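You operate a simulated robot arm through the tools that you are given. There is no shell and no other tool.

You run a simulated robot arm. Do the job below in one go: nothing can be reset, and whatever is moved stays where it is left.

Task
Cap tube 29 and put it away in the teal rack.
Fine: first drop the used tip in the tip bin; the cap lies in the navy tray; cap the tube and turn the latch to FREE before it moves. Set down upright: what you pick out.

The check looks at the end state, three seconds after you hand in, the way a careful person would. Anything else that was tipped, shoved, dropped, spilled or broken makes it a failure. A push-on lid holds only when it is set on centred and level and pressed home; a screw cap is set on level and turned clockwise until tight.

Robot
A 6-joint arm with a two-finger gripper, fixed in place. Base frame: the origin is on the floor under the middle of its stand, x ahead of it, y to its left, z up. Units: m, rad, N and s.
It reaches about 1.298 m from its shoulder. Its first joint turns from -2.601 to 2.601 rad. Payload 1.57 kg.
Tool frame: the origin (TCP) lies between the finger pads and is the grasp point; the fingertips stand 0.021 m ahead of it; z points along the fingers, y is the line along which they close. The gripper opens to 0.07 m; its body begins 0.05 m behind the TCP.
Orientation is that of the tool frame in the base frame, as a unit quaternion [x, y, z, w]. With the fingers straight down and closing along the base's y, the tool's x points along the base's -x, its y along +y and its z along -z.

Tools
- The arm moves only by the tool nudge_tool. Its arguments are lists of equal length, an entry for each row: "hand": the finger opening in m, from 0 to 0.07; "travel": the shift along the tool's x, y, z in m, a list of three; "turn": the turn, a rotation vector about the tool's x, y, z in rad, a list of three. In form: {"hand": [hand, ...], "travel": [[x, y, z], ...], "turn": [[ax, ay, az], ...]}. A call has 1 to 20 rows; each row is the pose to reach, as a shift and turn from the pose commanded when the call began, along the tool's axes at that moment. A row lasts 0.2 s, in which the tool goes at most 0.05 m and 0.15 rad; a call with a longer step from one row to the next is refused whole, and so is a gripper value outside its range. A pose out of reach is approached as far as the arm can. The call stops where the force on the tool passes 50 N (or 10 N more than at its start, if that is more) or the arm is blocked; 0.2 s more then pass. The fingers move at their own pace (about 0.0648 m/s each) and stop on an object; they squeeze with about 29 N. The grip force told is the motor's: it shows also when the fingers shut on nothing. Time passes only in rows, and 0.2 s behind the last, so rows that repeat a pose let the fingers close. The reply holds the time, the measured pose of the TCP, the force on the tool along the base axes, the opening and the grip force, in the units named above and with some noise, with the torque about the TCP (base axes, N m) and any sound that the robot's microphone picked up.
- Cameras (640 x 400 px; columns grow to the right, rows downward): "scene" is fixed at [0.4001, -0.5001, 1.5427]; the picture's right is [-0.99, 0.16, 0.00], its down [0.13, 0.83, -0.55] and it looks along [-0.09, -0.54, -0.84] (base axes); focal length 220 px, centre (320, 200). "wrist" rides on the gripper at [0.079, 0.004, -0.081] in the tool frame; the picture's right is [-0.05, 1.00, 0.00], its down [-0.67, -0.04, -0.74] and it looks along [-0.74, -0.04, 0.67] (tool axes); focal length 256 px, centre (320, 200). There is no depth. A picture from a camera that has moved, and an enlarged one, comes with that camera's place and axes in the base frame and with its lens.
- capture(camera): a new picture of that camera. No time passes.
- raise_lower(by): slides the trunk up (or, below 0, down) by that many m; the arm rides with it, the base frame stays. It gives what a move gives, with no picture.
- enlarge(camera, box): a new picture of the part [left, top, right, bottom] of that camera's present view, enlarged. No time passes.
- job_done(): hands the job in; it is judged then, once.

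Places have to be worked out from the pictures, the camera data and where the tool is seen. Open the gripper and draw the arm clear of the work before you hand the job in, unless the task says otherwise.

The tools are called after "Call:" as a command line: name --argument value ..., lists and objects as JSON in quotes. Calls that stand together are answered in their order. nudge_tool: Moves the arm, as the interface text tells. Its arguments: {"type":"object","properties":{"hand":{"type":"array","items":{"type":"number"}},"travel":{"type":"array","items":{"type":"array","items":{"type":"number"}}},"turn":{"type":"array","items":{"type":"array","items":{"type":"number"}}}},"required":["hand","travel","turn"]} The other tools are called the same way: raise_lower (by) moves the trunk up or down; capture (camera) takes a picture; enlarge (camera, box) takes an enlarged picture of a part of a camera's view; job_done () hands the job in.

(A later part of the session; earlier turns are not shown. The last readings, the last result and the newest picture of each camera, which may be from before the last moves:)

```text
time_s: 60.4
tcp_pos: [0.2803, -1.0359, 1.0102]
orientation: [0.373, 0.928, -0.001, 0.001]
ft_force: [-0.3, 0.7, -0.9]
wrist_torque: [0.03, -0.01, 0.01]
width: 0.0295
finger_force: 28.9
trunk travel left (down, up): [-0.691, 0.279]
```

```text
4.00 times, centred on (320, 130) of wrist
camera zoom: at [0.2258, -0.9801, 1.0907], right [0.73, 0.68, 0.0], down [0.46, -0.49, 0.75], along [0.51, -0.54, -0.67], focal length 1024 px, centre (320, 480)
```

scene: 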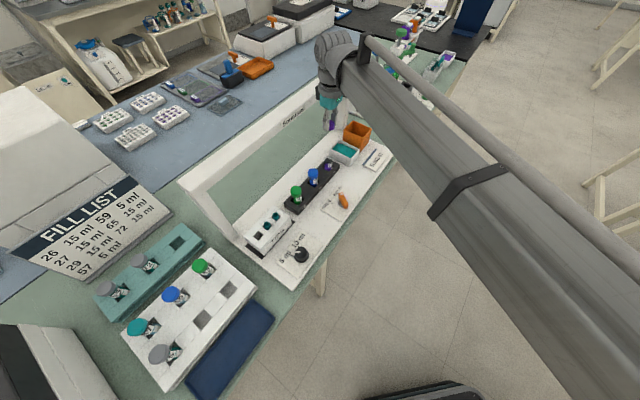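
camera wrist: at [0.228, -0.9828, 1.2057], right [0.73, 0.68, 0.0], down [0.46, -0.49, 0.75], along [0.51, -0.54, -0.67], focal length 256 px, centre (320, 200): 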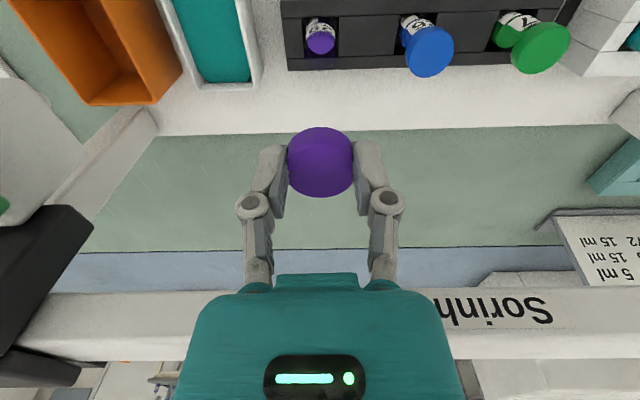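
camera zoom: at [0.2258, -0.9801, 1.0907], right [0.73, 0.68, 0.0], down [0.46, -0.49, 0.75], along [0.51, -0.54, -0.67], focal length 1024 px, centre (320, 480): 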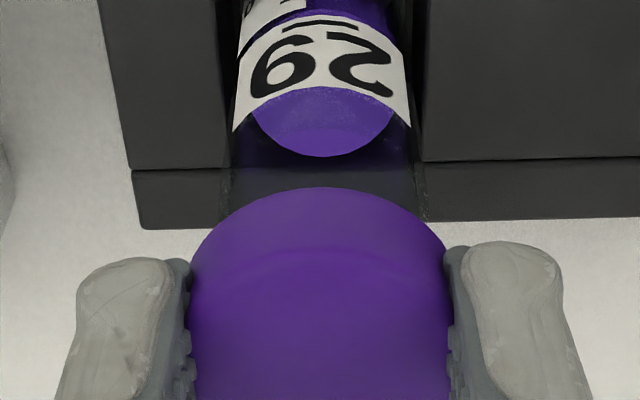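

The scene view now shows cap centre (236) and tube centre (235) lined up. I zoom in on the wrist view for the bench direction.

Call:
enlarge --camera "wrist" --box '[290, 80, 350, 140]'

Call:
enlarge --camera "scene" --box '[326, 146, 346, 166]'

```text
6.67 times, centred on (320, 110) of wrist
camera zoom: at [0.2258, -0.9801, 1.0907], right [0.73, 0.68, 0.0], down [0.46, -0.49, 0.75], along [0.51, -0.54, -0.67], focal length 1707 px, centre (320, 800)
```

zoom: 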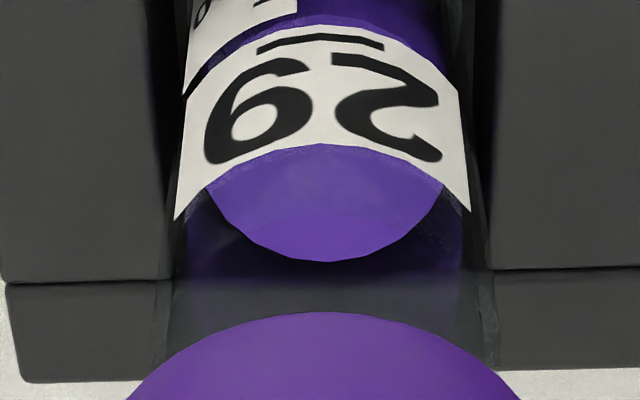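

```text
16.00 times, centred on (336, 156) of scene
camera zoom: at [0.4001, -0.5001, 1.5427], right [-0.99, 0.16, 0.0], down [0.13, 0.83, -0.55], along [-0.09, -0.54, -0.84], focal length 3528 px, centre (64, 904)
```

zoom: 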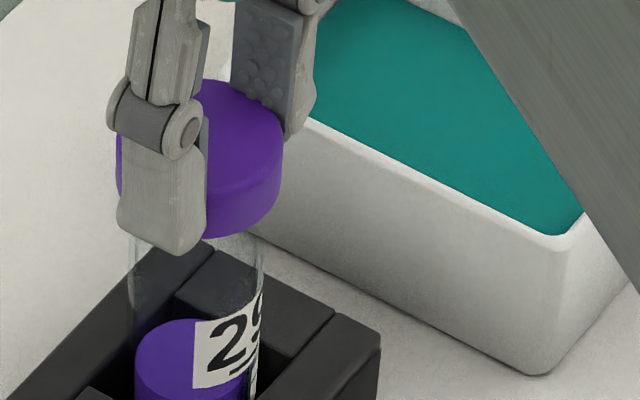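

Cap and tube agree within about 0.5 mm in both views. I lower 1.2 cm, then continue in small steps with force checks.

Call:
raise_lower --by -0.012

Call:
enlarge --camera "scene" --box '[326, 146, 346, 166]'

Call:
enlarge --camera "wrist" --box '[270, 80, 370, 180]'

```text
time_s: 61.0
tcp_pos: [0.2784, -1.0361, 0.9974]
orientation: [0.372, 0.928, 0.0, 0.0]
ft_force: [-0.2, 0.2, 0.3]
wrist_torque: [0.0, -0.05, -0.04]
width: 0.0295
finger_force: 28.9
trunk travel left (down, up): [-0.679, 0.291]
```

```text
16.00 times, centred on (336, 156) of scene
camera zoom: at [0.4001, -0.5001, 1.5427], right [-0.99, 0.16, 0.0], down [0.13, 0.83, -0.55], along [-0.09, -0.54, -0.84], focal length 3528 px, centre (64, 904)
```

zoom: 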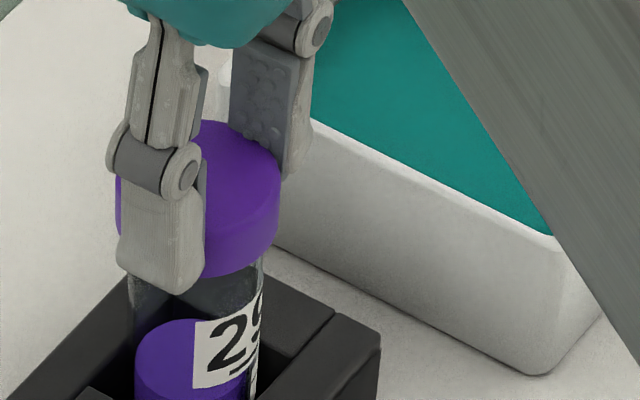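

```text
4.00 times, centred on (320, 130) of wrist
camera zoom: at [0.2258, -0.9801, 1.0787], right [0.73, 0.68, 0.0], down [0.46, -0.49, 0.75], along [0.51, -0.54, -0.67], focal length 1024 px, centre (320, 480)
```

zoom: 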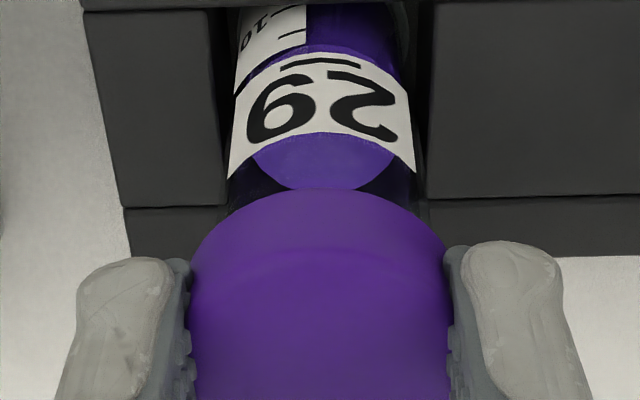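

Alignment holds. I lower in small steps, watching for contact.

Call:
raise_lower --by -0.006

Call:
raise_lower --by -0.003

Call:
enlarge --camera "scene" --box '[326, 146, 346, 166]'

```text
time_s: 61.5
tcp_pos: [0.2791, -1.0373, 0.9928]
orientation: [0.373, 0.928, 0.001, 0.0]
ft_force: [-0.6, 0.0, -0.7]
wrist_torque: [0.01, 0.02, 0.0]
width: 0.0295
finger_force: 29.5
trunk travel left (down, up): [-0.673, 0.297]
```

```text
time_s: 62.0
tcp_pos: [0.2781, -1.0364, 0.9911]
orientation: [0.373, 0.928, -0.002, 0.0]
ft_force: [0.3, -1.5, 9.5]
wrist_torque: [-0.11, -0.05, 0.08]
width: 0.0298
finger_force: 29.4
trunk travel left (down, up): [-0.67, 0.3]
heard: snap
```

```text
16.00 times, centred on (336, 156) of scene
camera zoom: at [0.4001, -0.5001, 1.5427], right [-0.99, 0.16, 0.0], down [0.13, 0.83, -0.55], along [-0.09, -0.54, -0.84], focal length 3528 px, centre (64, 904)
```

zoom: 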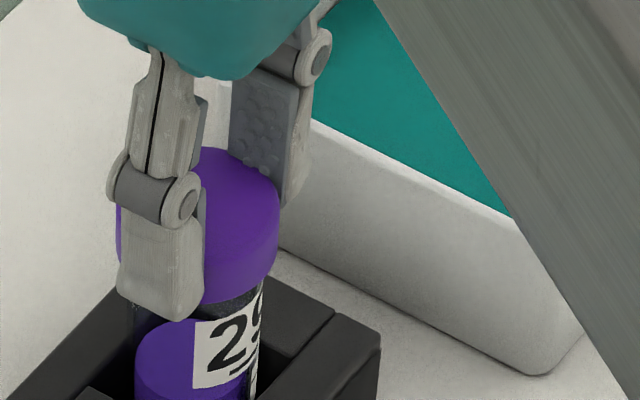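

A "snap" was heard with ~9.5 N — the lid snapped on. I press 2 mm further to make sure it is home.

Call:
raise_lower --by -0.002

Call:
enlarge --camera "wrist" --box '[270, 80, 370, 180]'

Call:
enlarge --camera "scene" --box '[306, 146, 346, 186]'

```text
time_s: 62.6
tcp_pos: [0.2796, -1.0358, 0.9899]
orientation: [0.373, 0.928, -0.001, 0.001]
ft_force: [1.6, -7.7, 24.4]
wrist_torque: [-0.24, -0.13, 0.09]
width: 0.03
finger_force: 29.2
trunk travel left (down, up): [-0.668, 0.302]
```

```text
4.00 times, centred on (320, 130) of wrist
camera zoom: at [0.2255, -0.979, 1.0697], right [0.73, 0.68, 0.0], down [0.46, -0.48, 0.75], along [0.51, -0.55, -0.66], focal length 1024 px, centre (320, 480)
```

zoom: 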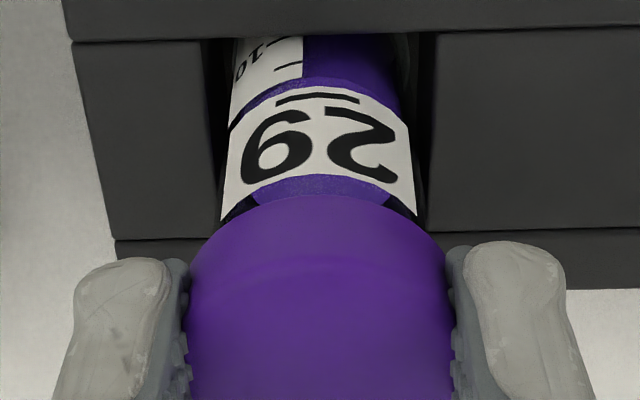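

```text
10.00 times, centred on (326, 166) of scene
camera zoom: at [0.4001, -0.5001, 1.5427], right [-0.99, 0.16, 0.0], down [0.13, 0.83, -0.55], along [-0.09, -0.54, -0.84], focal length 2205 px, centre (260, 540)
```

zoom: 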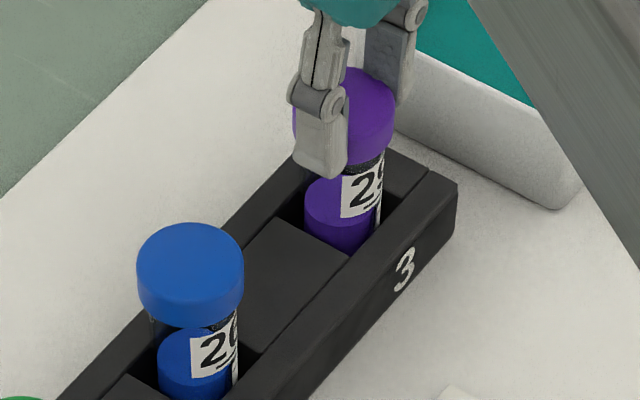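

24 N with hardly any travel: the lid is seated, matching tube 26's look. I relieve the press, release, and rise to inspect.

Call:
raise_lower --by 0.003

Call:
nudge_tool --hand '[0.035, 0.045, 0.055, 0.06]' --travel '[[0, 0, 0], [0, 0, 0], [0, 0, 0], [0, 0, 0]]' --turn '[[0, 0, 0], [0, 0, 0], [0, 0, 0], [0, 0, 0]]'

Call:
raise_lower --by 0.11

Call:
enlarge --camera "scene" --box '[290, 136, 360, 216]'

Call:
capture --camera "wrist"

```text
time_s: 63.1
tcp_pos: [0.2789, -1.0364, 0.9903]
orientation: [0.373, 0.928, 0.0, 0.0]
ft_force: [0.0, -0.2, -0.4]
wrist_torque: [0.01, 0.01, 0.0]
width: 0.0295
finger_force: 28.9
trunk travel left (down, up): [-0.671, 0.299]
heard: snap
```

```text
time_s: 64.1
tcp_pos: [0.2814, -1.0385, 0.9894]
orientation: [0.372, 0.928, 0.0, -0.001]
ft_force: [-0.3, 0.6, 0.8]
wrist_torque: [0.02, -0.01, -0.01]
width: 0.06
finger_force: 0.1
trunk travel left (down, up): [-0.671, 0.299]
heard: snap
```

```text
time_s: 65.5
tcp_pos: [0.2797, -1.037, 1.0994]
orientation: [0.373, 0.928, 0.0, 0.0]
ft_force: [0.2, 0.0, 0.3]
wrist_torque: [-0.07, 0.01, -0.01]
width: 0.0602
finger_force: 0.1
trunk travel left (down, up): [-0.781, 0.189]
```

```text
5.00 times, centred on (325, 176) of scene
camera zoom: at [0.4001, -0.5001, 1.5427], right [-0.99, 0.16, 0.0], down [0.13, 0.83, -0.55], along [-0.09, -0.54, -0.84], focal length 1103 px, centre (295, 320)
```

zoom: 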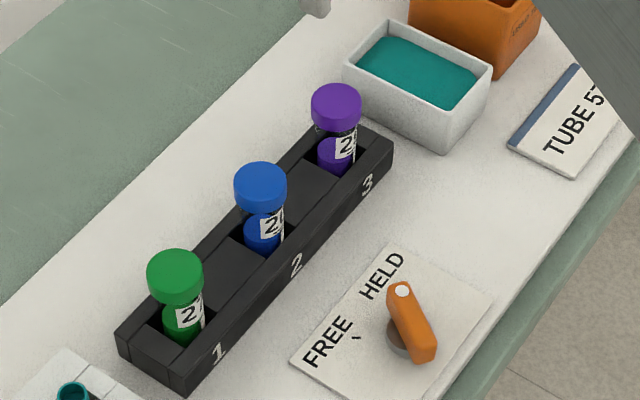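

```text
taken
camera wrist: at [0.2259, -0.9803, 1.1806], right [0.73, 0.68, 0.0], down [0.46, -0.49, 0.75], along [0.51, -0.54, -0.67], focal length 256 px, centre (320, 200)
```

wrist: 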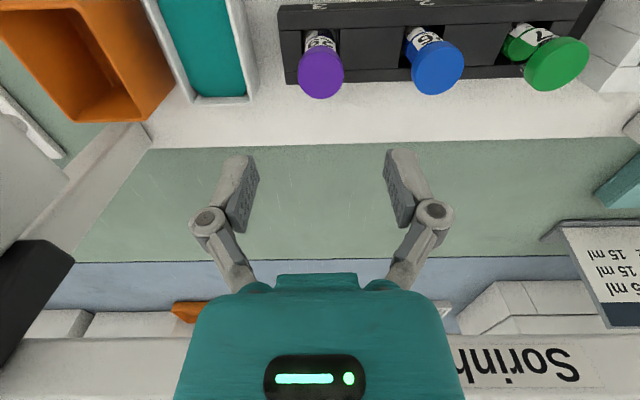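

Snap was heard again on relieving and on release, so I need to verify that the lid is actually down and level. I zoom in on all three caps.

Call:
enlarge --camera "scene" --box '[322, 148, 346, 172]'

Call:
enlarge --camera "scene" --box '[306, 164, 330, 188]'

Call:
enlarge --camera "wrist" --box '[270, 0, 600, 110]'

```text
16.00 times, centred on (334, 160) of scene
camera zoom: at [0.4001, -0.5001, 1.5427], right [-0.99, 0.16, 0.0], down [0.13, 0.83, -0.55], along [-0.09, -0.54, -0.84], focal length 3528 px, centre (96, 840)
```

zoom: 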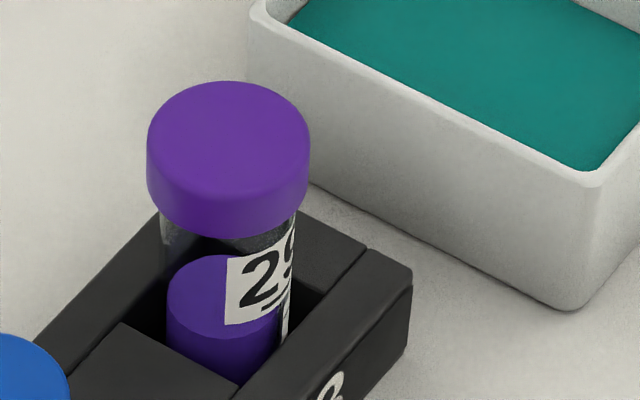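

```text
16.00 times, centred on (318, 176) of scene
camera zoom: at [0.4001, -0.5001, 1.5427], right [-0.99, 0.16, 0.0], down [0.13, 0.83, -0.55], along [-0.09, -0.54, -0.84], focal length 3528 px, centre (352, 584)
```

zoom: 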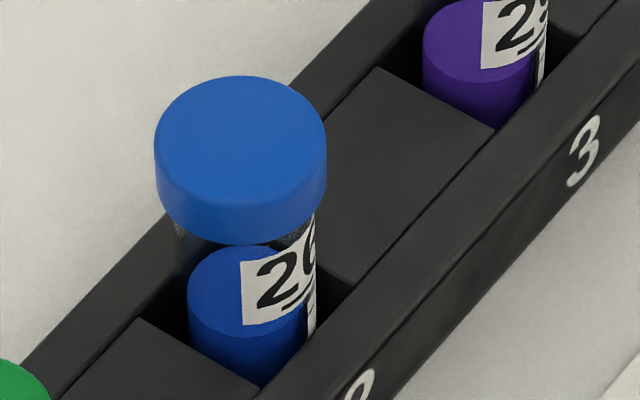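

```text
1.94 times, centred on (435, 55) of wrist
camera zoom: at [0.2259, -0.9803, 1.1806], right [0.73, 0.68, 0.0], down [0.46, -0.49, 0.75], along [0.51, -0.54, -0.67], focal length 496 px, centre (97, 481)
```

zoom: 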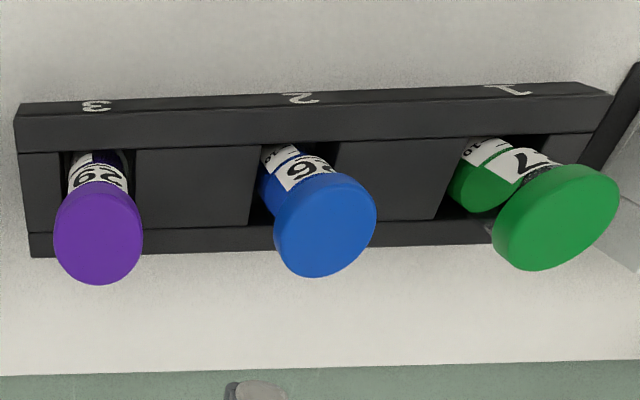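

Working out the viewing geometry, tube 29's cap sits at the same height over its liquid as tube 26's cap (Δz≈0.038 both), and it looks level. To be sure it's home after those extra snaps, I'll press its top with closed fingertips (no upward pull on release).

Call:
nudge_tool --hand '[0.03, 0.0, 0.0, 0.0, 0.0]' --travel '[[0, 0, 0], [0, 0, 0], [-0.001, 0, 0], [-0.001, 0, 0], [-0.001, 0, 0]]' --turn '[[0, 0, 0], [0, 0, 0], [0, 0, 0], [0, 0, 0], [0, 0, 0]]'

Call:
raise_lower --by -0.085

Call:
enlarge --camera "scene" --box '[318, 140, 350, 172]'

Call:
enlarge --camera "wrist" --box '[260, 80, 380, 190]'

```text
time_s: 66.7
tcp_pos: [0.2801, -1.038, 1.0996]
orientation: [0.372, 0.928, 0.0, 0.0]
ft_force: [-0.7, -0.1, -0.2]
wrist_torque: [0.02, -0.03, -0.02]
width: 0.0
finger_force: 28.9
trunk travel left (down, up): [-0.781, 0.189]
```

```text
time_s: 67.9
tcp_pos: [0.2789, -1.0384, 1.0157]
orientation: [0.373, 0.928, 0.001, 0.0]
ft_force: [0.3, 0.6, 0.9]
wrist_torque: [0.0, -0.02, 0.01]
width: 0.0
finger_force: 28.4
trunk travel left (down, up): [-0.696, 0.274]
```

```text
12.50 times, centred on (334, 156) of scene
camera zoom: at [0.4001, -0.5001, 1.5427], right [-0.99, 0.16, 0.0], down [0.13, 0.83, -0.55], along [-0.09, -0.54, -0.84], focal length 2757 px, centre (145, 750)
```

zoom: 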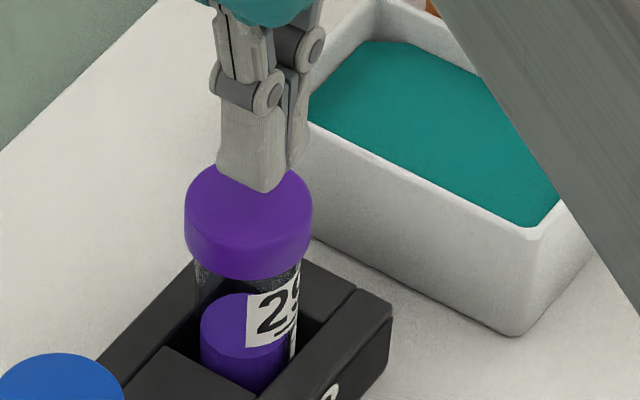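

```text
3.64 times, centred on (320, 135) of wrist
camera zoom: at [0.2263, -0.981, 1.0958], right [0.73, 0.68, 0.0], down [0.46, -0.49, 0.75], along [0.51, -0.54, -0.67], focal length 931 px, centre (320, 436)
```

zoom: 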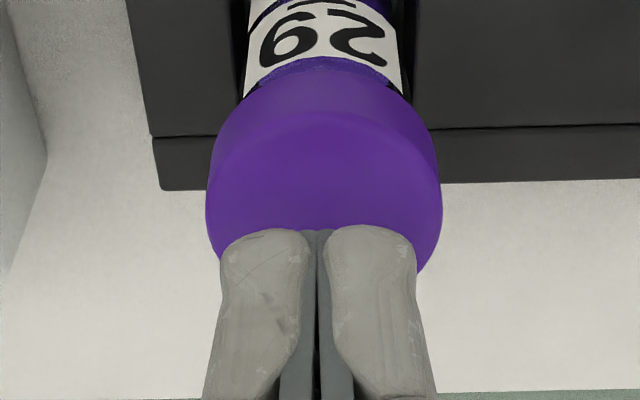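

The fingertips will land on the centre of the cap. I lower onto it and press in small steps.

Call:
raise_lower --by -0.011

Call:
raise_lower --by -0.004

```text
time_s: 68.5
tcp_pos: [0.2796, -1.0374, 1.0051]
orientation: [0.373, 0.928, 0.0, 0.0]
ft_force: [-0.9, 0.1, 0.9]
wrist_torque: [0.01, 0.01, 0.01]
width: 0.0
finger_force: 28.0
trunk travel left (down, up): [-0.685, 0.285]
```

```text
time_s: 69.0
tcp_pos: [0.2797, -1.0378, 1.0004]
orientation: [0.373, 0.928, 0.0, 0.0]
ft_force: [0.4, 0.0, -0.1]
wrist_torque: [0.02, 0.02, -0.02]
width: 0.0001
finger_force: 27.9
trunk travel left (down, up): [-0.681, 0.289]
```

No contact yet at tip z≈0.979; I continue in 3 mm steps.

Call:
raise_lower --by -0.003

Call:
raise_lower --by -0.002

```text
time_s: 69.6
tcp_pos: [0.2804, -1.0374, 0.9987]
orientation: [0.373, 0.928, -0.001, 0.003]
ft_force: [2.1, -7.3, 19.3]
wrist_torque: [-0.16, -0.05, -0.04]
width: 0.0058
finger_force: 28.8
trunk travel left (down, up): [-0.678, 0.292]
```

```text
time_s: 70.1
tcp_pos: [0.2796, -1.0372, 0.9974]
orientation: [0.373, 0.928, -0.002, 0.001]
ft_force: [4.1, -13.8, 36.8]
wrist_torque: [-0.32, -0.1, 0.04]
width: 0.006
finger_force: 28.6
trunk travel left (down, up): [-0.676, 0.294]
```

37 N pressed with no further movement and no new snap, so the lid is home. I raise off and move to a viewpoint for the latch.

Call:
raise_lower --by 0.1

Call:
nudge_tool --hand '[0.0, 0.0, 0.03, 0.06, 0.06, 0.06]' --travel '[[0.03, 0.01, 0], [0.07, 0.025, 0], [0.11, 0.045, 0], [0.15, 0.065, 0], [0.19, 0.085, 0], [0.2215, 0.1007, 0]]' --turn '[[0, 0, 0], [0, 0, 0], [0, 0, 0], [0, 0, 0], [0, 0, 0], [0, 0, 0]]'

Call:
raise_lower --by -0.1

Call:
capture --camera "wrist"

Call:
enlarge --camera "scene" --box '[310, 160, 380, 230]'

```text
time_s: 71.4
tcp_pos: [0.279, -1.0375, 1.0945]
orientation: [0.373, 0.928, 0.001, 0.0]
ft_force: [-1.0, -0.1, 0.0]
wrist_torque: [0.0, 0.0, 0.04]
width: 0.0001
finger_force: 28.4
trunk travel left (down, up): [-0.776, 0.194]
```

```text
time_s: 72.8
tcp_pos: [0.1919, -0.8103, 1.095]
orientation: [0.372, 0.928, 0.0, 0.0]
ft_force: [0.5, -0.2, -0.7]
wrist_torque: [0.02, -0.01, -0.05]
width: 0.0598
finger_force: 0.0
trunk travel left (down, up): [-0.776, 0.194]
```

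```text
time_s: 74.1
tcp_pos: [0.191, -0.8116, 0.9945]
orientation: [0.373, 0.928, 0.0, 0.0]
ft_force: [-0.4, 0.6, 0.4]
wrist_torque: [-0.01, 0.02, 0.01]
width: 0.0596
finger_force: 0.0
trunk travel left (down, up): [-0.676, 0.294]
```

```text
taken
camera wrist: at [0.1379, -0.755, 1.0758], right [0.73, 0.68, 0.0], down [0.46, -0.49, 0.75], along [0.51, -0.54, -0.67], focal length 256 px, centre (320, 200)
```

wrist: 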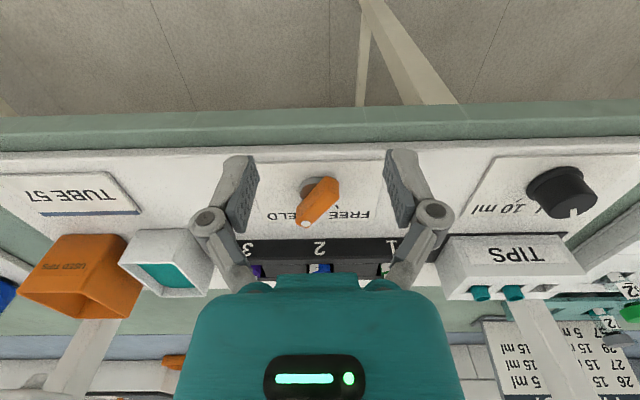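

```text
5.71 times, centred on (345, 195) of scene
camera zoom: at [0.4001, -0.5001, 1.5427], right [-0.99, 0.16, 0.0], down [0.13, 0.83, -0.55], along [-0.09, -0.54, -0.84], focal length 1260 px, centre (177, 229)
```

zoom: 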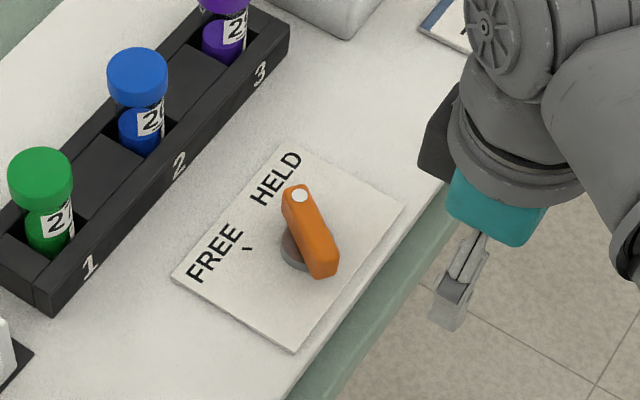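

Call:
enlarge --camera "wrist" --box '[250, 150, 390, 250]'

Call:
enlarge --camera "scene" --box '[326, 185, 356, 215]'

```text
4.00 times, centred on (320, 200) of wrist
camera zoom: at [0.1379, -0.755, 1.0758], right [0.73, 0.68, 0.0], down [0.46, -0.49, 0.75], along [0.51, -0.54, -0.67], focal length 1024 px, centre (320, 200)
```

zoom: 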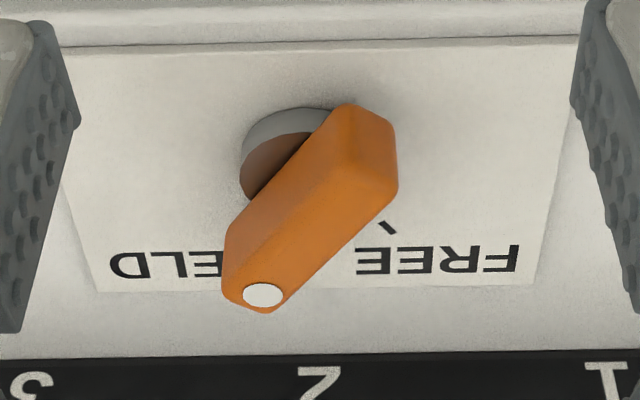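

```text
13.33 times, centred on (341, 200) of scene
camera zoom: at [0.4001, -0.5001, 1.5427], right [-0.99, 0.16, 0.0], down [0.13, 0.83, -0.55], along [-0.09, -0.54, -0.84], focal length 2940 px, centre (40, 200)
```

zoom: 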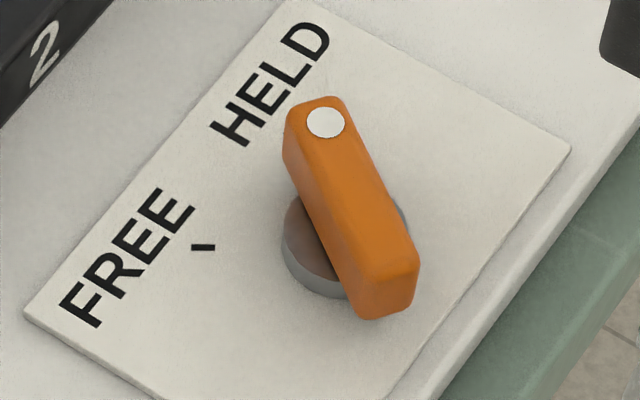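

The lever is a bar on a pivot at about (0.2575,-0.885), top z≈0.933, currently pointing at −84° (parallel to the HELD tick); FREE is ≈70° counter-clockwise from above. I move over the pivot and yaw the tool so the fingers straddle the bar.

Call:
nudge_tool --hand '[0.06, 0.06, 0.06, 0.055, 0.05, 0.05, 0.05]' --travel '[[-0.016, -0.001, 0], [-0.033, -0.002, 0], [-0.05, -0.0035, 0], [-0.066, -0.005, 0], [-0.083, -0.006, 0], [-0.099, -0.0069, 0], [-0.099, -0.0069, 0]]' --turn '[[0, 0, 0.12], [0, 0, 0.24], [0, 0, 0.36], [0, 0, 0.48], [0, 0, 0.6], [0, 0, 0.7], [0, 0, 0.7]]'

Call:
capture --camera "wrist"

Call:
enlarge --camera "scene" --box '[310, 165, 370, 225]'

```text
time_s: 75.7
tcp_pos: [0.2581, -0.8855, 0.9954]
orientation: [0.669, 0.743, 0.001, 0.0]
ft_force: [0.2, -0.2, 0.0]
wrist_torque: [0.0, -0.01, 0.0]
width: 0.0499
finger_force: 0.1
trunk travel left (down, up): [-0.676, 0.294]
```

```text
taken
camera wrist: at [0.2549, -0.8075, 1.0756], right [1.0, 0.05, 0.0], down [0.04, -0.67, 0.75], along [0.04, -0.74, -0.67], focal length 256 px, centre (320, 200)
```

wrist: 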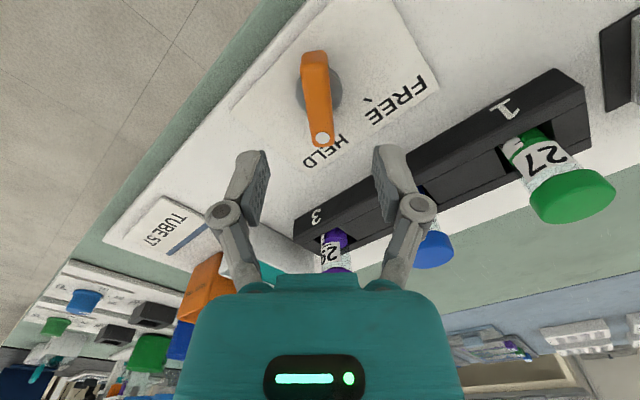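

```text
6.67 times, centred on (340, 195) of scene
camera zoom: at [0.4001, -0.5001, 1.5427], right [-0.99, 0.16, 0.0], down [0.13, 0.83, -0.55], along [-0.09, -0.54, -0.84], focal length 1470 px, centre (187, 233)
```

zoom: 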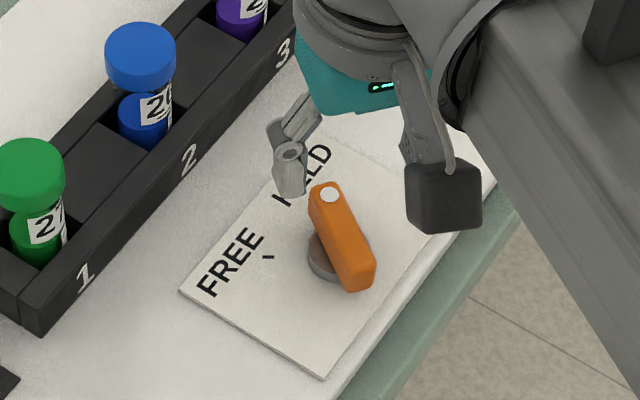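

Bar and gripper are aligned (tool y at 6°, bar at about −83°, so the pads will be parallel to it). I lower so the tips reach z≈0.916 around the bar.

Call:
raise_lower --by -0.045

Call:
capture --camera "wrist"

Call:
enlarge --camera "scene" --box '[320, 175, 365, 220]'

```text
time_s: 76.6
tcp_pos: [0.2577, -0.8855, 0.95]
orientation: [0.668, 0.744, 0.0, 0.0]
ft_force: [0.0, -1.2, 0.9]
wrist_torque: [-0.01, -0.04, -0.03]
width: 0.0499
finger_force: 0.1
trunk travel left (down, up): [-0.631, 0.339]
```

```text
taken
camera wrist: at [0.2545, -0.8074, 1.0307], right [1.0, 0.05, 0.0], down [0.04, -0.67, 0.75], along [0.04, -0.74, -0.67], focal length 256 px, centre (320, 200)
```

wrist: 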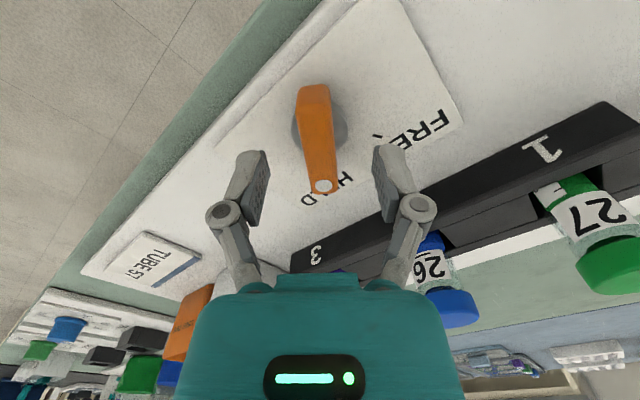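

```text
8.89 times, centred on (342, 198) of scene
camera zoom: at [0.4001, -0.5001, 1.5427], right [-0.99, 0.16, 0.0], down [0.13, 0.83, -0.55], along [-0.09, -0.54, -0.84], focal length 1960 px, centre (120, 222)
```

zoom: 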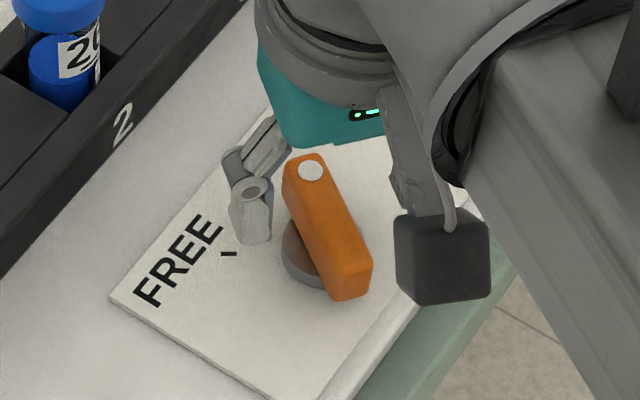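

The bar is between the fingers. I lower another 1.2 cm and close on it.

Call:
raise_lower --by -0.012

Call:
nudge_tool --hand '[0.04, 0.025, 0.01, 0.0, 0.0]' --travel '[[0, 0, 0], [0, 0, 0], [0, 0, 0], [0, 0, 0], [0, 0, 0]]' --turn '[[0, 0, 0], [0, 0, 0], [0, 0, 0], [0, 0, 0], [0, 0, 0]]'

Call:
capture --camera "wrist"

Call:
enlarge --camera "scene" --box '[320, 175, 365, 220]'

```text
time_s: 77.2
tcp_pos: [0.2585, -0.886, 0.9379]
orientation: [0.669, 0.744, 0.0, 0.0]
ft_force: [0.4, 0.3, -0.5]
wrist_torque: [0.01, -0.02, -0.03]
width: 0.0498
finger_force: 0.0
trunk travel left (down, up): [-0.619, 0.351]
```

```text
time_s: 78.4
tcp_pos: [0.2579, -0.8852, 0.9373]
orientation: [0.668, 0.744, 0.0, 0.0]
ft_force: [-3.5, 0.7, -0.1]
wrist_torque: [-0.07, 0.05, 0.47]
width: 0.0168
finger_force: 32.0
trunk travel left (down, up): [-0.619, 0.351]
```

```text
taken
camera wrist: at [0.254, -0.8075, 1.0187], right [1.0, 0.05, 0.0], down [0.04, -0.67, 0.75], along [0.04, -0.74, -0.67], focal length 256 px, centre (320, 200)
```

wrist: 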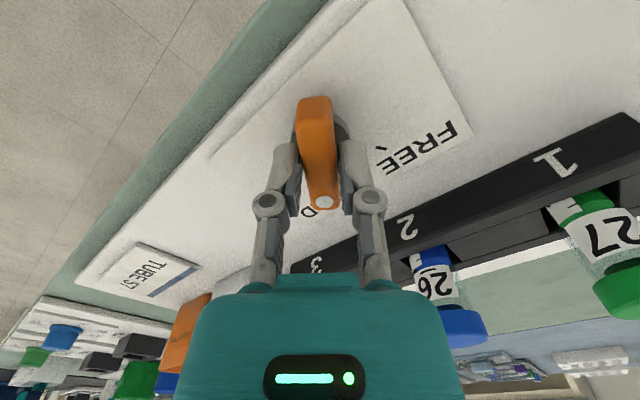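

```text
8.89 times, centred on (342, 198) of scene
camera zoom: at [0.4001, -0.5001, 1.5427], right [-0.99, 0.16, 0.0], down [0.13, 0.83, -0.55], along [-0.09, -0.54, -0.84], focal length 1960 px, centre (120, 222)
```

zoom: 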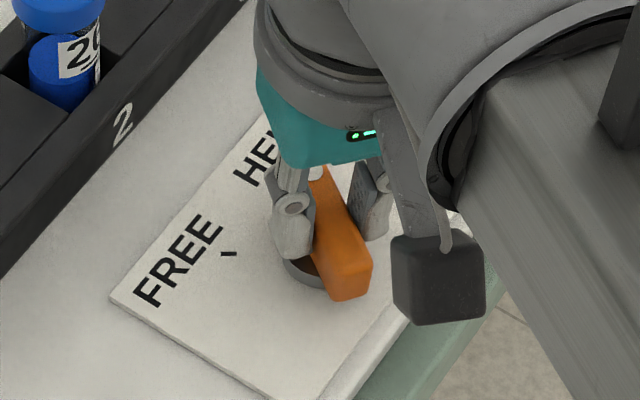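

The bar is gripped (0.0168 m). I turn it counter-clockwise (tool z negative) by 0.6 rad first and check.

Call:
nudge_tool --hand '[0, 0, 0, 0, 0, 0, 0, 0]' --travel '[[0, 0, 0], [0, 0, 0], [0, 0, 0], [0, 0, 0], [0, 0, 0], [0, 0, 0], [0, 0, 0], [0, 0, 0]]' --turn '[[0, 0, -0.075], [0, 0, -0.15], [0, 0, -0.225], [0, 0, -0.3], [0, 0, -0.375], [0, 0, -0.45], [0, 0, -0.525], [0, 0, -0.6]]'

Call:
capture --camera "wrist"

Call:
enlarge --camera "scene" --box '[320, 175, 365, 220]'

```text
time_s: 80.2
tcp_pos: [0.2575, -0.8858, 0.9376]
orientation: [0.418, 0.909, 0.0, -0.001]
ft_force: [-16.7, 7.4, -9.0]
wrist_torque: [-0.23, 0.03, -0.01]
width: 0.0161
finger_force: 31.7
trunk travel left (down, up): [-0.619, 0.351]
```

```text
taken
camera wrist: at [0.2088, -0.8242, 1.0189], right [0.79, 0.61, 0.0], down [0.41, -0.53, 0.74], along [0.45, -0.59, -0.67], focal length 256 px, centre (320, 200)
```

wrist: 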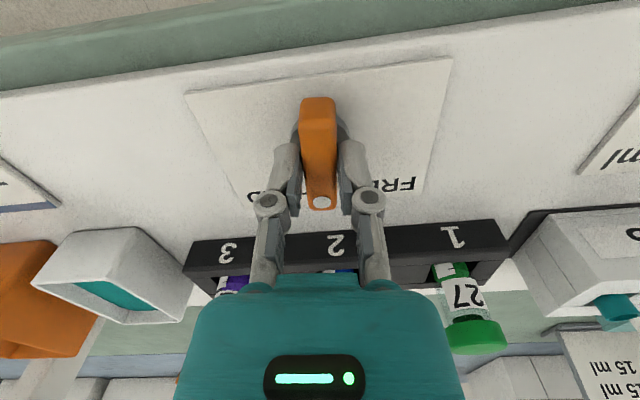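

```text
8.89 times, centred on (342, 198) of scene
camera zoom: at [0.4001, -0.5001, 1.5427], right [-0.99, 0.16, 0.0], down [0.13, 0.83, -0.55], along [-0.09, -0.54, -0.84], focal length 1960 px, centre (120, 222)
```

zoom: 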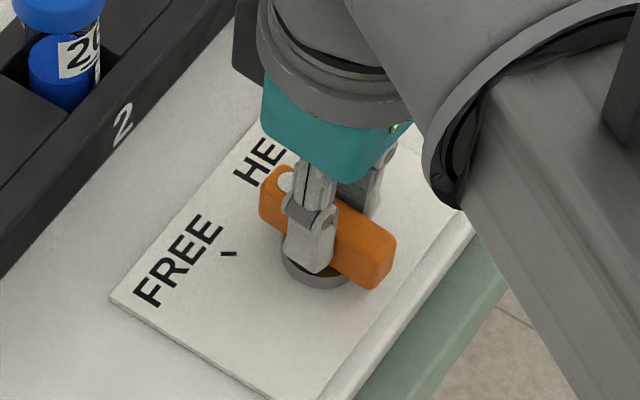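

The lever follows. There's ~18 N sideways (the pivot is slightly toward +tool x), so I shift 2 mm that way as I continue turning another 0.5 rad.

Call:
nudge_tool --hand '[0, 0, 0, 0, 0, 0, 0]' --travel '[[0.001, 0, 0], [0.002, 0, 0], [0.002, 0, 0], [0.002, 0, 0], [0.002, 0, 0], [0.002, 0, 0], [0.002, 0, 0]]' --turn '[[0, 0, -0.05], [0, 0, -0.12], [0, 0, -0.2], [0, 0, -0.28], [0, 0, -0.36], [0, 0, -0.44], [0, 0, -0.5]]'

Call:
capture --camera "wrist"

Call:
enlarge --camera "scene" --box '[320, 175, 365, 220]'

```text
time_s: 81.8
tcp_pos: [0.2558, -0.8866, 0.9369]
orientation: [0.181, 0.984, -0.002, 0.001]
ft_force: [-5.5, -28.3, 20.9]
wrist_torque: [-0.53, 0.35, -0.06]
width: 0.0164
finger_force: 31.7
trunk travel left (down, up): [-0.619, 0.351]
```

```text
taken
camera wrist: at [0.1838, -0.8554, 1.0185], right [0.4, 0.91, 0.0], down [0.61, -0.27, 0.75], along [0.68, -0.3, -0.66], focal length 256 px, centre (320, 200)
```

wrist: 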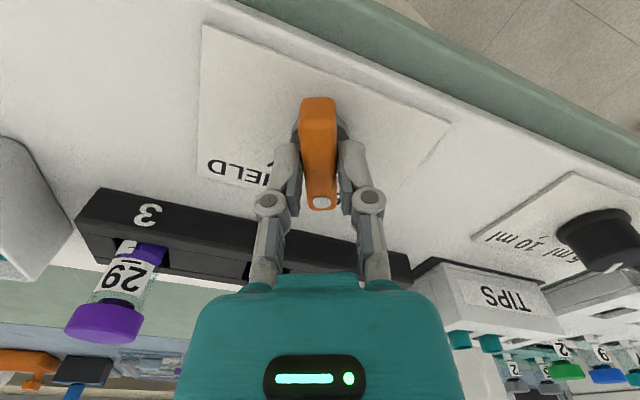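

```text
8.89 times, centred on (342, 198) of scene
camera zoom: at [0.4001, -0.5001, 1.5427], right [-0.99, 0.16, 0.0], down [0.13, 0.83, -0.55], along [-0.09, -0.54, -0.84], focal length 1960 px, centre (120, 222)
```

zoom: 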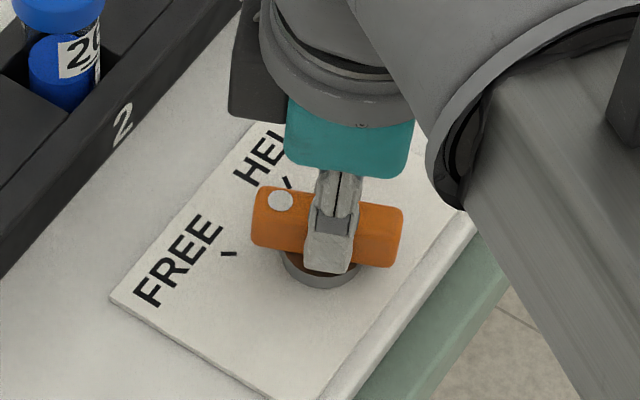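

The lever is at about −21°, nearly at FREE (−12°), but there's 28 N of side load along −y, so I relieve by shifting 3 mm along tool −y while turning the remaining ~0.17 rad.

Call:
nudge_tool --hand '[0, 0, 0, 0, 0]' --travel '[[0, -0.0015, 0], [0, -0.003, 0], [0, -0.003, 0], [0, -0.003, 0], [0, -0.003, 0]]' --turn '[[0, 0, 0], [0, 0, 0], [0, 0, -0.05], [0, 0, -0.1], [0, 0, -0.15]]'

Call:
enlarge --camera "scene" --box '[320, 175, 365, 220]'

```text
time_s: 83.0
tcp_pos: [0.2563, -0.8863, 0.9383]
orientation: [0.106, 0.994, 0.0, 0.001]
ft_force: [-2.0, -14.2, 10.3]
wrist_torque: [-0.48, -0.8, 0.02]
width: 0.016
finger_force: 31.3
trunk travel left (down, up): [-0.619, 0.351]
```

```text
8.89 times, centred on (342, 198) of scene
camera zoom: at [0.4001, -0.5001, 1.5427], right [-0.99, 0.16, 0.0], down [0.13, 0.83, -0.55], along [-0.09, -0.54, -0.84], focal length 1960 px, centre (120, 222)
```

zoom: 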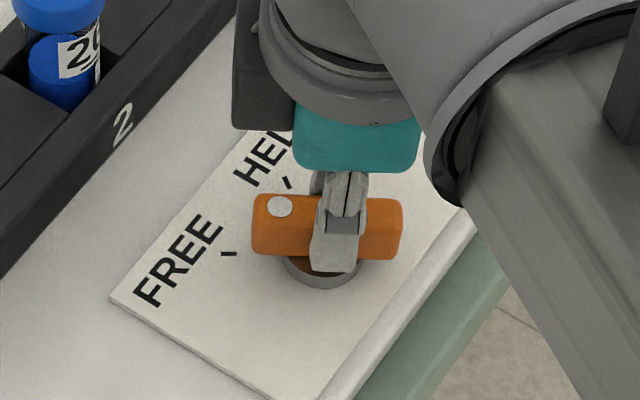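

The bar is now at about −12°, close to parallel with the FREE tick. I zoom in to compare angles.

Call:
enlarge --camera "scene" --box '[326, 188, 356, 212]'

Call:
capture --camera "wrist"

```text
16.00 times, centred on (341, 200) of scene
camera zoom: at [0.4001, -0.5001, 1.5427], right [-0.99, 0.16, 0.0], down [0.13, 0.83, -0.55], along [-0.09, -0.54, -0.84], focal length 3528 px, centre (-16, 200)
```

zoom: 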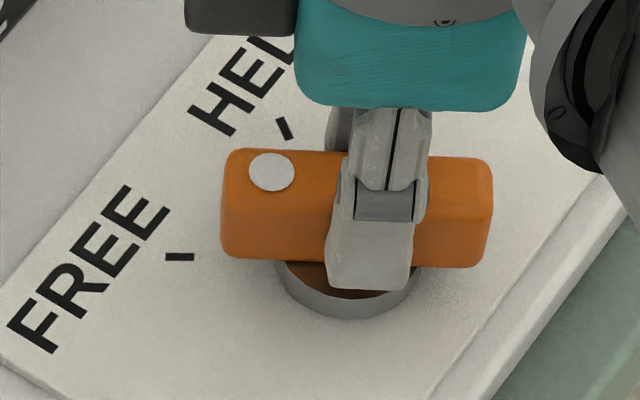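

```text
taken
camera wrist: at [0.1797, -0.8673, 1.0186], right [0.26, 0.96, 0.0], down [0.64, -0.18, 0.75], along [0.72, -0.2, -0.67], focal length 256 px, centre (320, 200)
```

wrist: 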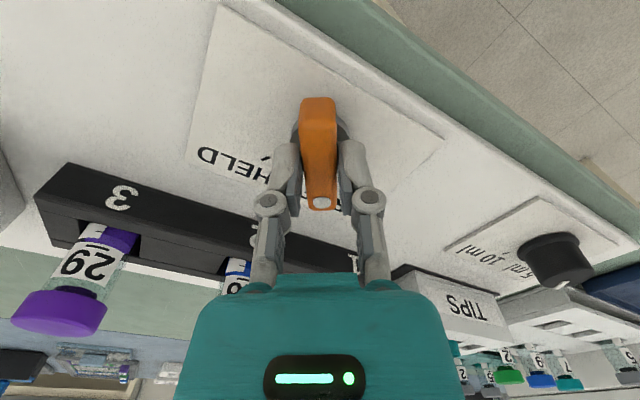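

The bar lies parallel to the FREE tick (within ~2°). I release the lever and raise clear, then verify that it stays.

Call:
nudge_tool --hand '[0.02, 0.03, 0.04, 0.045]' --travel '[[0, 0, 0], [0, 0, 0], [0, 0, 0], [0, 0, 0]]' --turn '[[0, 0, 0], [0, 0, 0], [0, 0, 0], [0, 0, 0]]'

Call:
raise_lower --by 0.12

Call:
enlarge --camera "scene" --box '[326, 188, 356, 212]'

Call:
capture --camera "wrist"

```text
time_s: 84.0
tcp_pos: [0.2565, -0.8865, 0.9372]
orientation: [0.106, 0.994, 0.0, 0.0]
ft_force: [0.3, 0.1, 0.2]
wrist_torque: [0.0, 0.01, 0.0]
width: 0.045
finger_force: 0.0
trunk travel left (down, up): [-0.619, 0.351]
```

```text
time_s: 85.5
tcp_pos: [0.2551, -0.8873, 1.0577]
orientation: [0.106, 0.994, 0.001, -0.001]
ft_force: [-0.6, 0.5, -0.3]
wrist_torque: [0.02, -0.01, 0.0]
width: 0.0449
finger_force: 0.0
trunk travel left (down, up): [-0.739, 0.231]
```

```text
16.00 times, centred on (341, 200) of scene
camera zoom: at [0.4001, -0.5001, 1.5427], right [-0.99, 0.16, 0.0], down [0.13, 0.83, -0.55], along [-0.09, -0.54, -0.84], focal length 3528 px, centre (-16, 200)
```

zoom: 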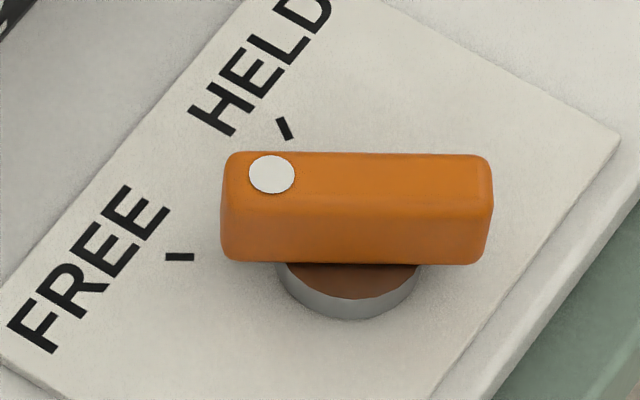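

```text
taken
camera wrist: at [0.1805, -0.8672, 1.1387], right [0.26, 0.96, 0.0], down [0.64, -0.18, 0.74], along [0.72, -0.2, -0.67], focal length 256 px, centre (320, 200)
```

wrist: 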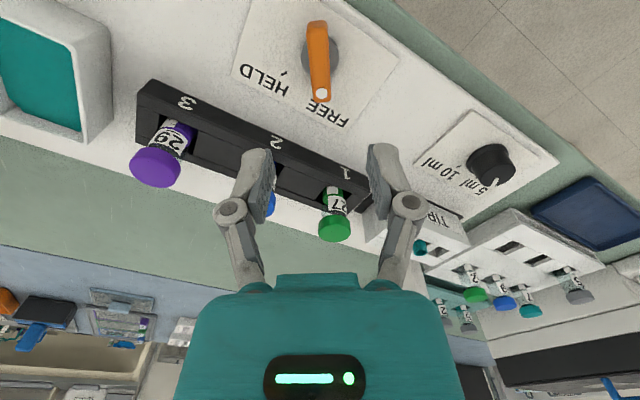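

The latch stays at FREE. Now I go back above tube 29, restoring the bench-aligned yaw, then tilt 0.25 rad so the same grip will reach the teal rack's slot (r=1.139 m).

Call:
nudge_tool --hand '[0.05, 0.055, 0.06, 0.06, 0.06, 0.06]' --travel '[[-0.009, -0.024, 0], [-0.018, -0.048, 0], [-0.028, -0.072, 0], [-0.037, -0.096, 0], [-0.047, -0.12, 0], [-0.0559, -0.1411, 0]]' --turn '[[0, 0, 0.1], [0, 0, 0.2], [0, 0, 0.3], [0, 0, 0.4], [0, 0, 0.5], [0, 0, 0.555]]'

Call:
nudge_tool --hand '[0.06, 0.06, 0.06, 0.06]' --travel '[[0, 0, -0.0006], [0, 0, -0.002], [0, 0, -0.004], [0.003, 0, -0.0056]]' --turn '[[0, -0.08, 0], [0, -0.15, 0], [0, -0.21, 0], [0, -0.25, 0]]'

Call:
capture --camera "wrist"

Call:
enlarge --camera "scene" --box '[300, 120, 370, 190]'

```text
time_s: 86.9
tcp_pos: [0.2809, -1.0358, 1.0576]
orientation: [0.375, 0.927, 0.001, 0.0]
ft_force: [-0.4, 0.4, -0.1]
wrist_torque: [0.02, -0.01, 0.03]
width: 0.0598
finger_force: 0.0
trunk travel left (down, up): [-0.739, 0.231]
```

```text
time_s: 87.9
tcp_pos: [0.2793, -1.0342, 1.0646]
orientation: [0.372, 0.92, -0.046, 0.116]
ft_force: [-0.1, -1.0, -1.5]
wrist_torque: [-0.01, 0.0, -0.02]
width: 0.06
finger_force: 0.0
trunk travel left (down, up): [-0.739, 0.231]
```

```text
taken
camera wrist: at [0.2124, -0.9654, 1.1224], right [0.73, 0.68, 0.01], down [0.31, -0.35, 0.89], along [0.61, -0.65, -0.46], focal length 256 px, centre (320, 200)
```

wrist: 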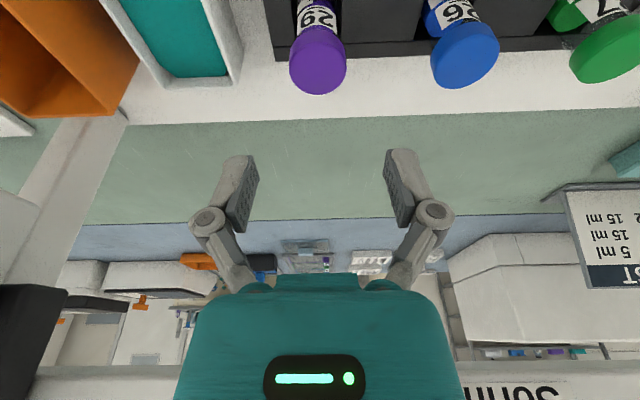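

```text
5.71 times, centred on (335, 155) of scene
camera zoom: at [0.4001, -0.5001, 1.5427], right [-0.99, 0.16, 0.0], down [0.13, 0.83, -0.55], along [-0.09, -0.54, -0.84], focal length 1260 px, centre (234, 457)
```

zoom: 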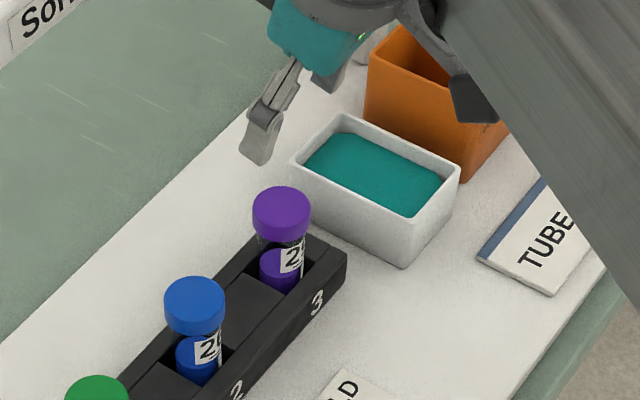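

The tube is centred between the fingers in column (318 vs 320). I lower to just above cap level and check.

Call:
raise_lower --by -0.062

Call:
capture --camera "wrist"

Call:
enlarge --camera "scene" --box '[310, 130, 360, 180]'

```text
time_s: 88.9
tcp_pos: [0.2791, -1.0346, 1.002]
orientation: [0.372, 0.92, -0.046, 0.116]
ft_force: [-0.4, -1.0, -0.6]
wrist_torque: [-0.03, 0.03, 0.01]
width: 0.0601
finger_force: 0.0
trunk travel left (down, up): [-0.677, 0.293]
```

```text
taken
camera wrist: at [0.2125, -0.9655, 1.0604], right [0.73, 0.68, 0.01], down [0.31, -0.35, 0.89], along [0.61, -0.64, -0.46], focal length 256 px, centre (320, 200)
```

wrist: 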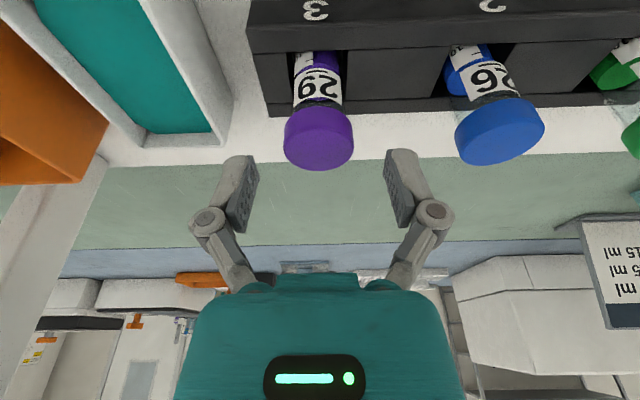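

```text
8.00 times, centred on (335, 155) of scene
camera zoom: at [0.4001, -0.5001, 1.5427], right [-0.99, 0.16, 0.0], down [0.13, 0.83, -0.55], along [-0.09, -0.54, -0.84], focal length 1764 px, centre (200, 560)
```

zoom: 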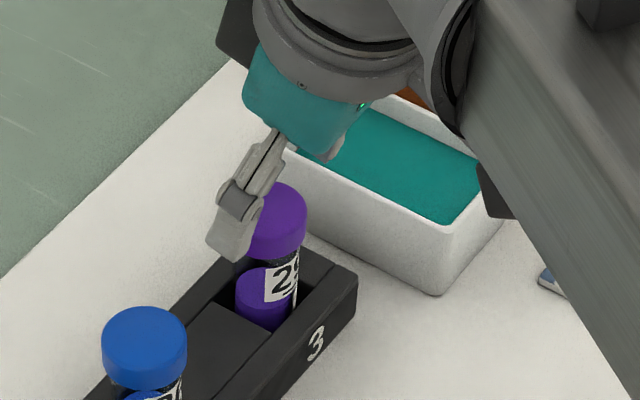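

Geometry says that 2 cm lower the cap will be centred in the pads. I lower and close.

Call:
raise_lower --by -0.02

Call:
nudge_tool --hand '[0.045, 0.035, 0.02, 0.01, 0.01, 0.01]' --travel '[[0, 0, 0], [0, 0, 0], [0, 0, 0], [0, 0, 0], [0, 0, 0], [0, 0, 0]]' --turn '[[0, 0, 0], [0, 0, 0], [0, 0, 0], [0, 0, 0], [0, 0, 0], [0, 0, 0]]'

Call:
enlarge --camera "wrist" --box '[240, 60, 400, 220]'

Call:
enlarge --camera "scene" --box '[315, 135, 355, 175]'

```text
time_s: 89.6
tcp_pos: [0.279, -1.0357, 0.981]
orientation: [0.373, 0.919, -0.047, 0.116]
ft_force: [0.2, 0.5, 0.3]
wrist_torque: [-0.01, 0.01, 0.03]
width: 0.0599
finger_force: 0.1
trunk travel left (down, up): [-0.657, 0.313]
```

```text
time_s: 91.0
tcp_pos: [0.2781, -1.0345, 0.9827]
orientation: [0.372, 0.92, -0.047, 0.116]
ft_force: [0.3, 0.7, 5.5]
wrist_torque: [0.0, -0.06, 0.02]
width: 0.0304
finger_force: 28.5
trunk travel left (down, up): [-0.657, 0.313]
```

```text
2.50 times, centred on (320, 140) of wrist
camera zoom: at [0.2125, -0.9651, 1.0409], right [0.73, 0.68, 0.01], down [0.31, -0.35, 0.89], along [0.61, -0.64, -0.46], focal length 640 px, centre (320, 350)
```

zoom: 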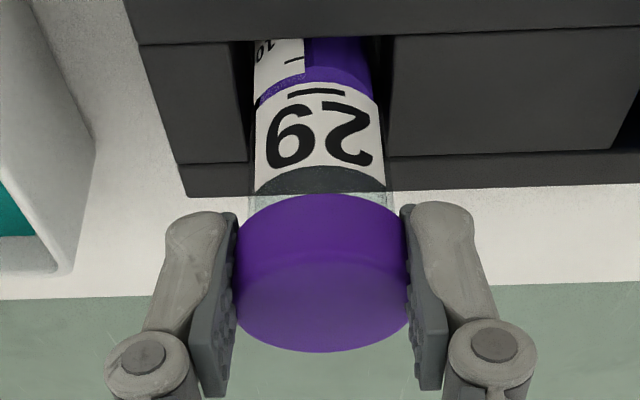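

```text
10.00 times, centred on (335, 155) of scene
camera zoom: at [0.4001, -0.5001, 1.5427], right [-0.99, 0.16, 0.0], down [0.13, 0.83, -0.55], along [-0.09, -0.54, -0.84], focal length 2205 px, centre (170, 650)
```

zoom: 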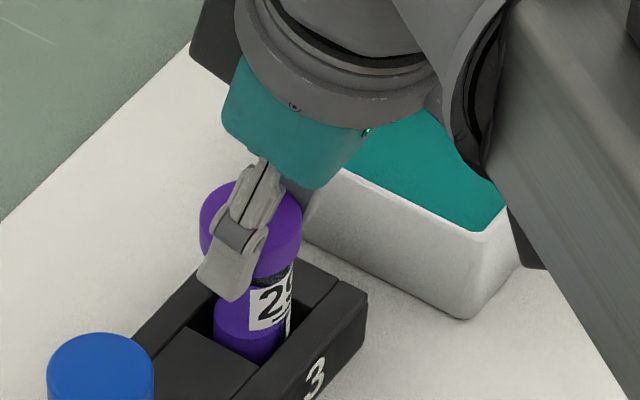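

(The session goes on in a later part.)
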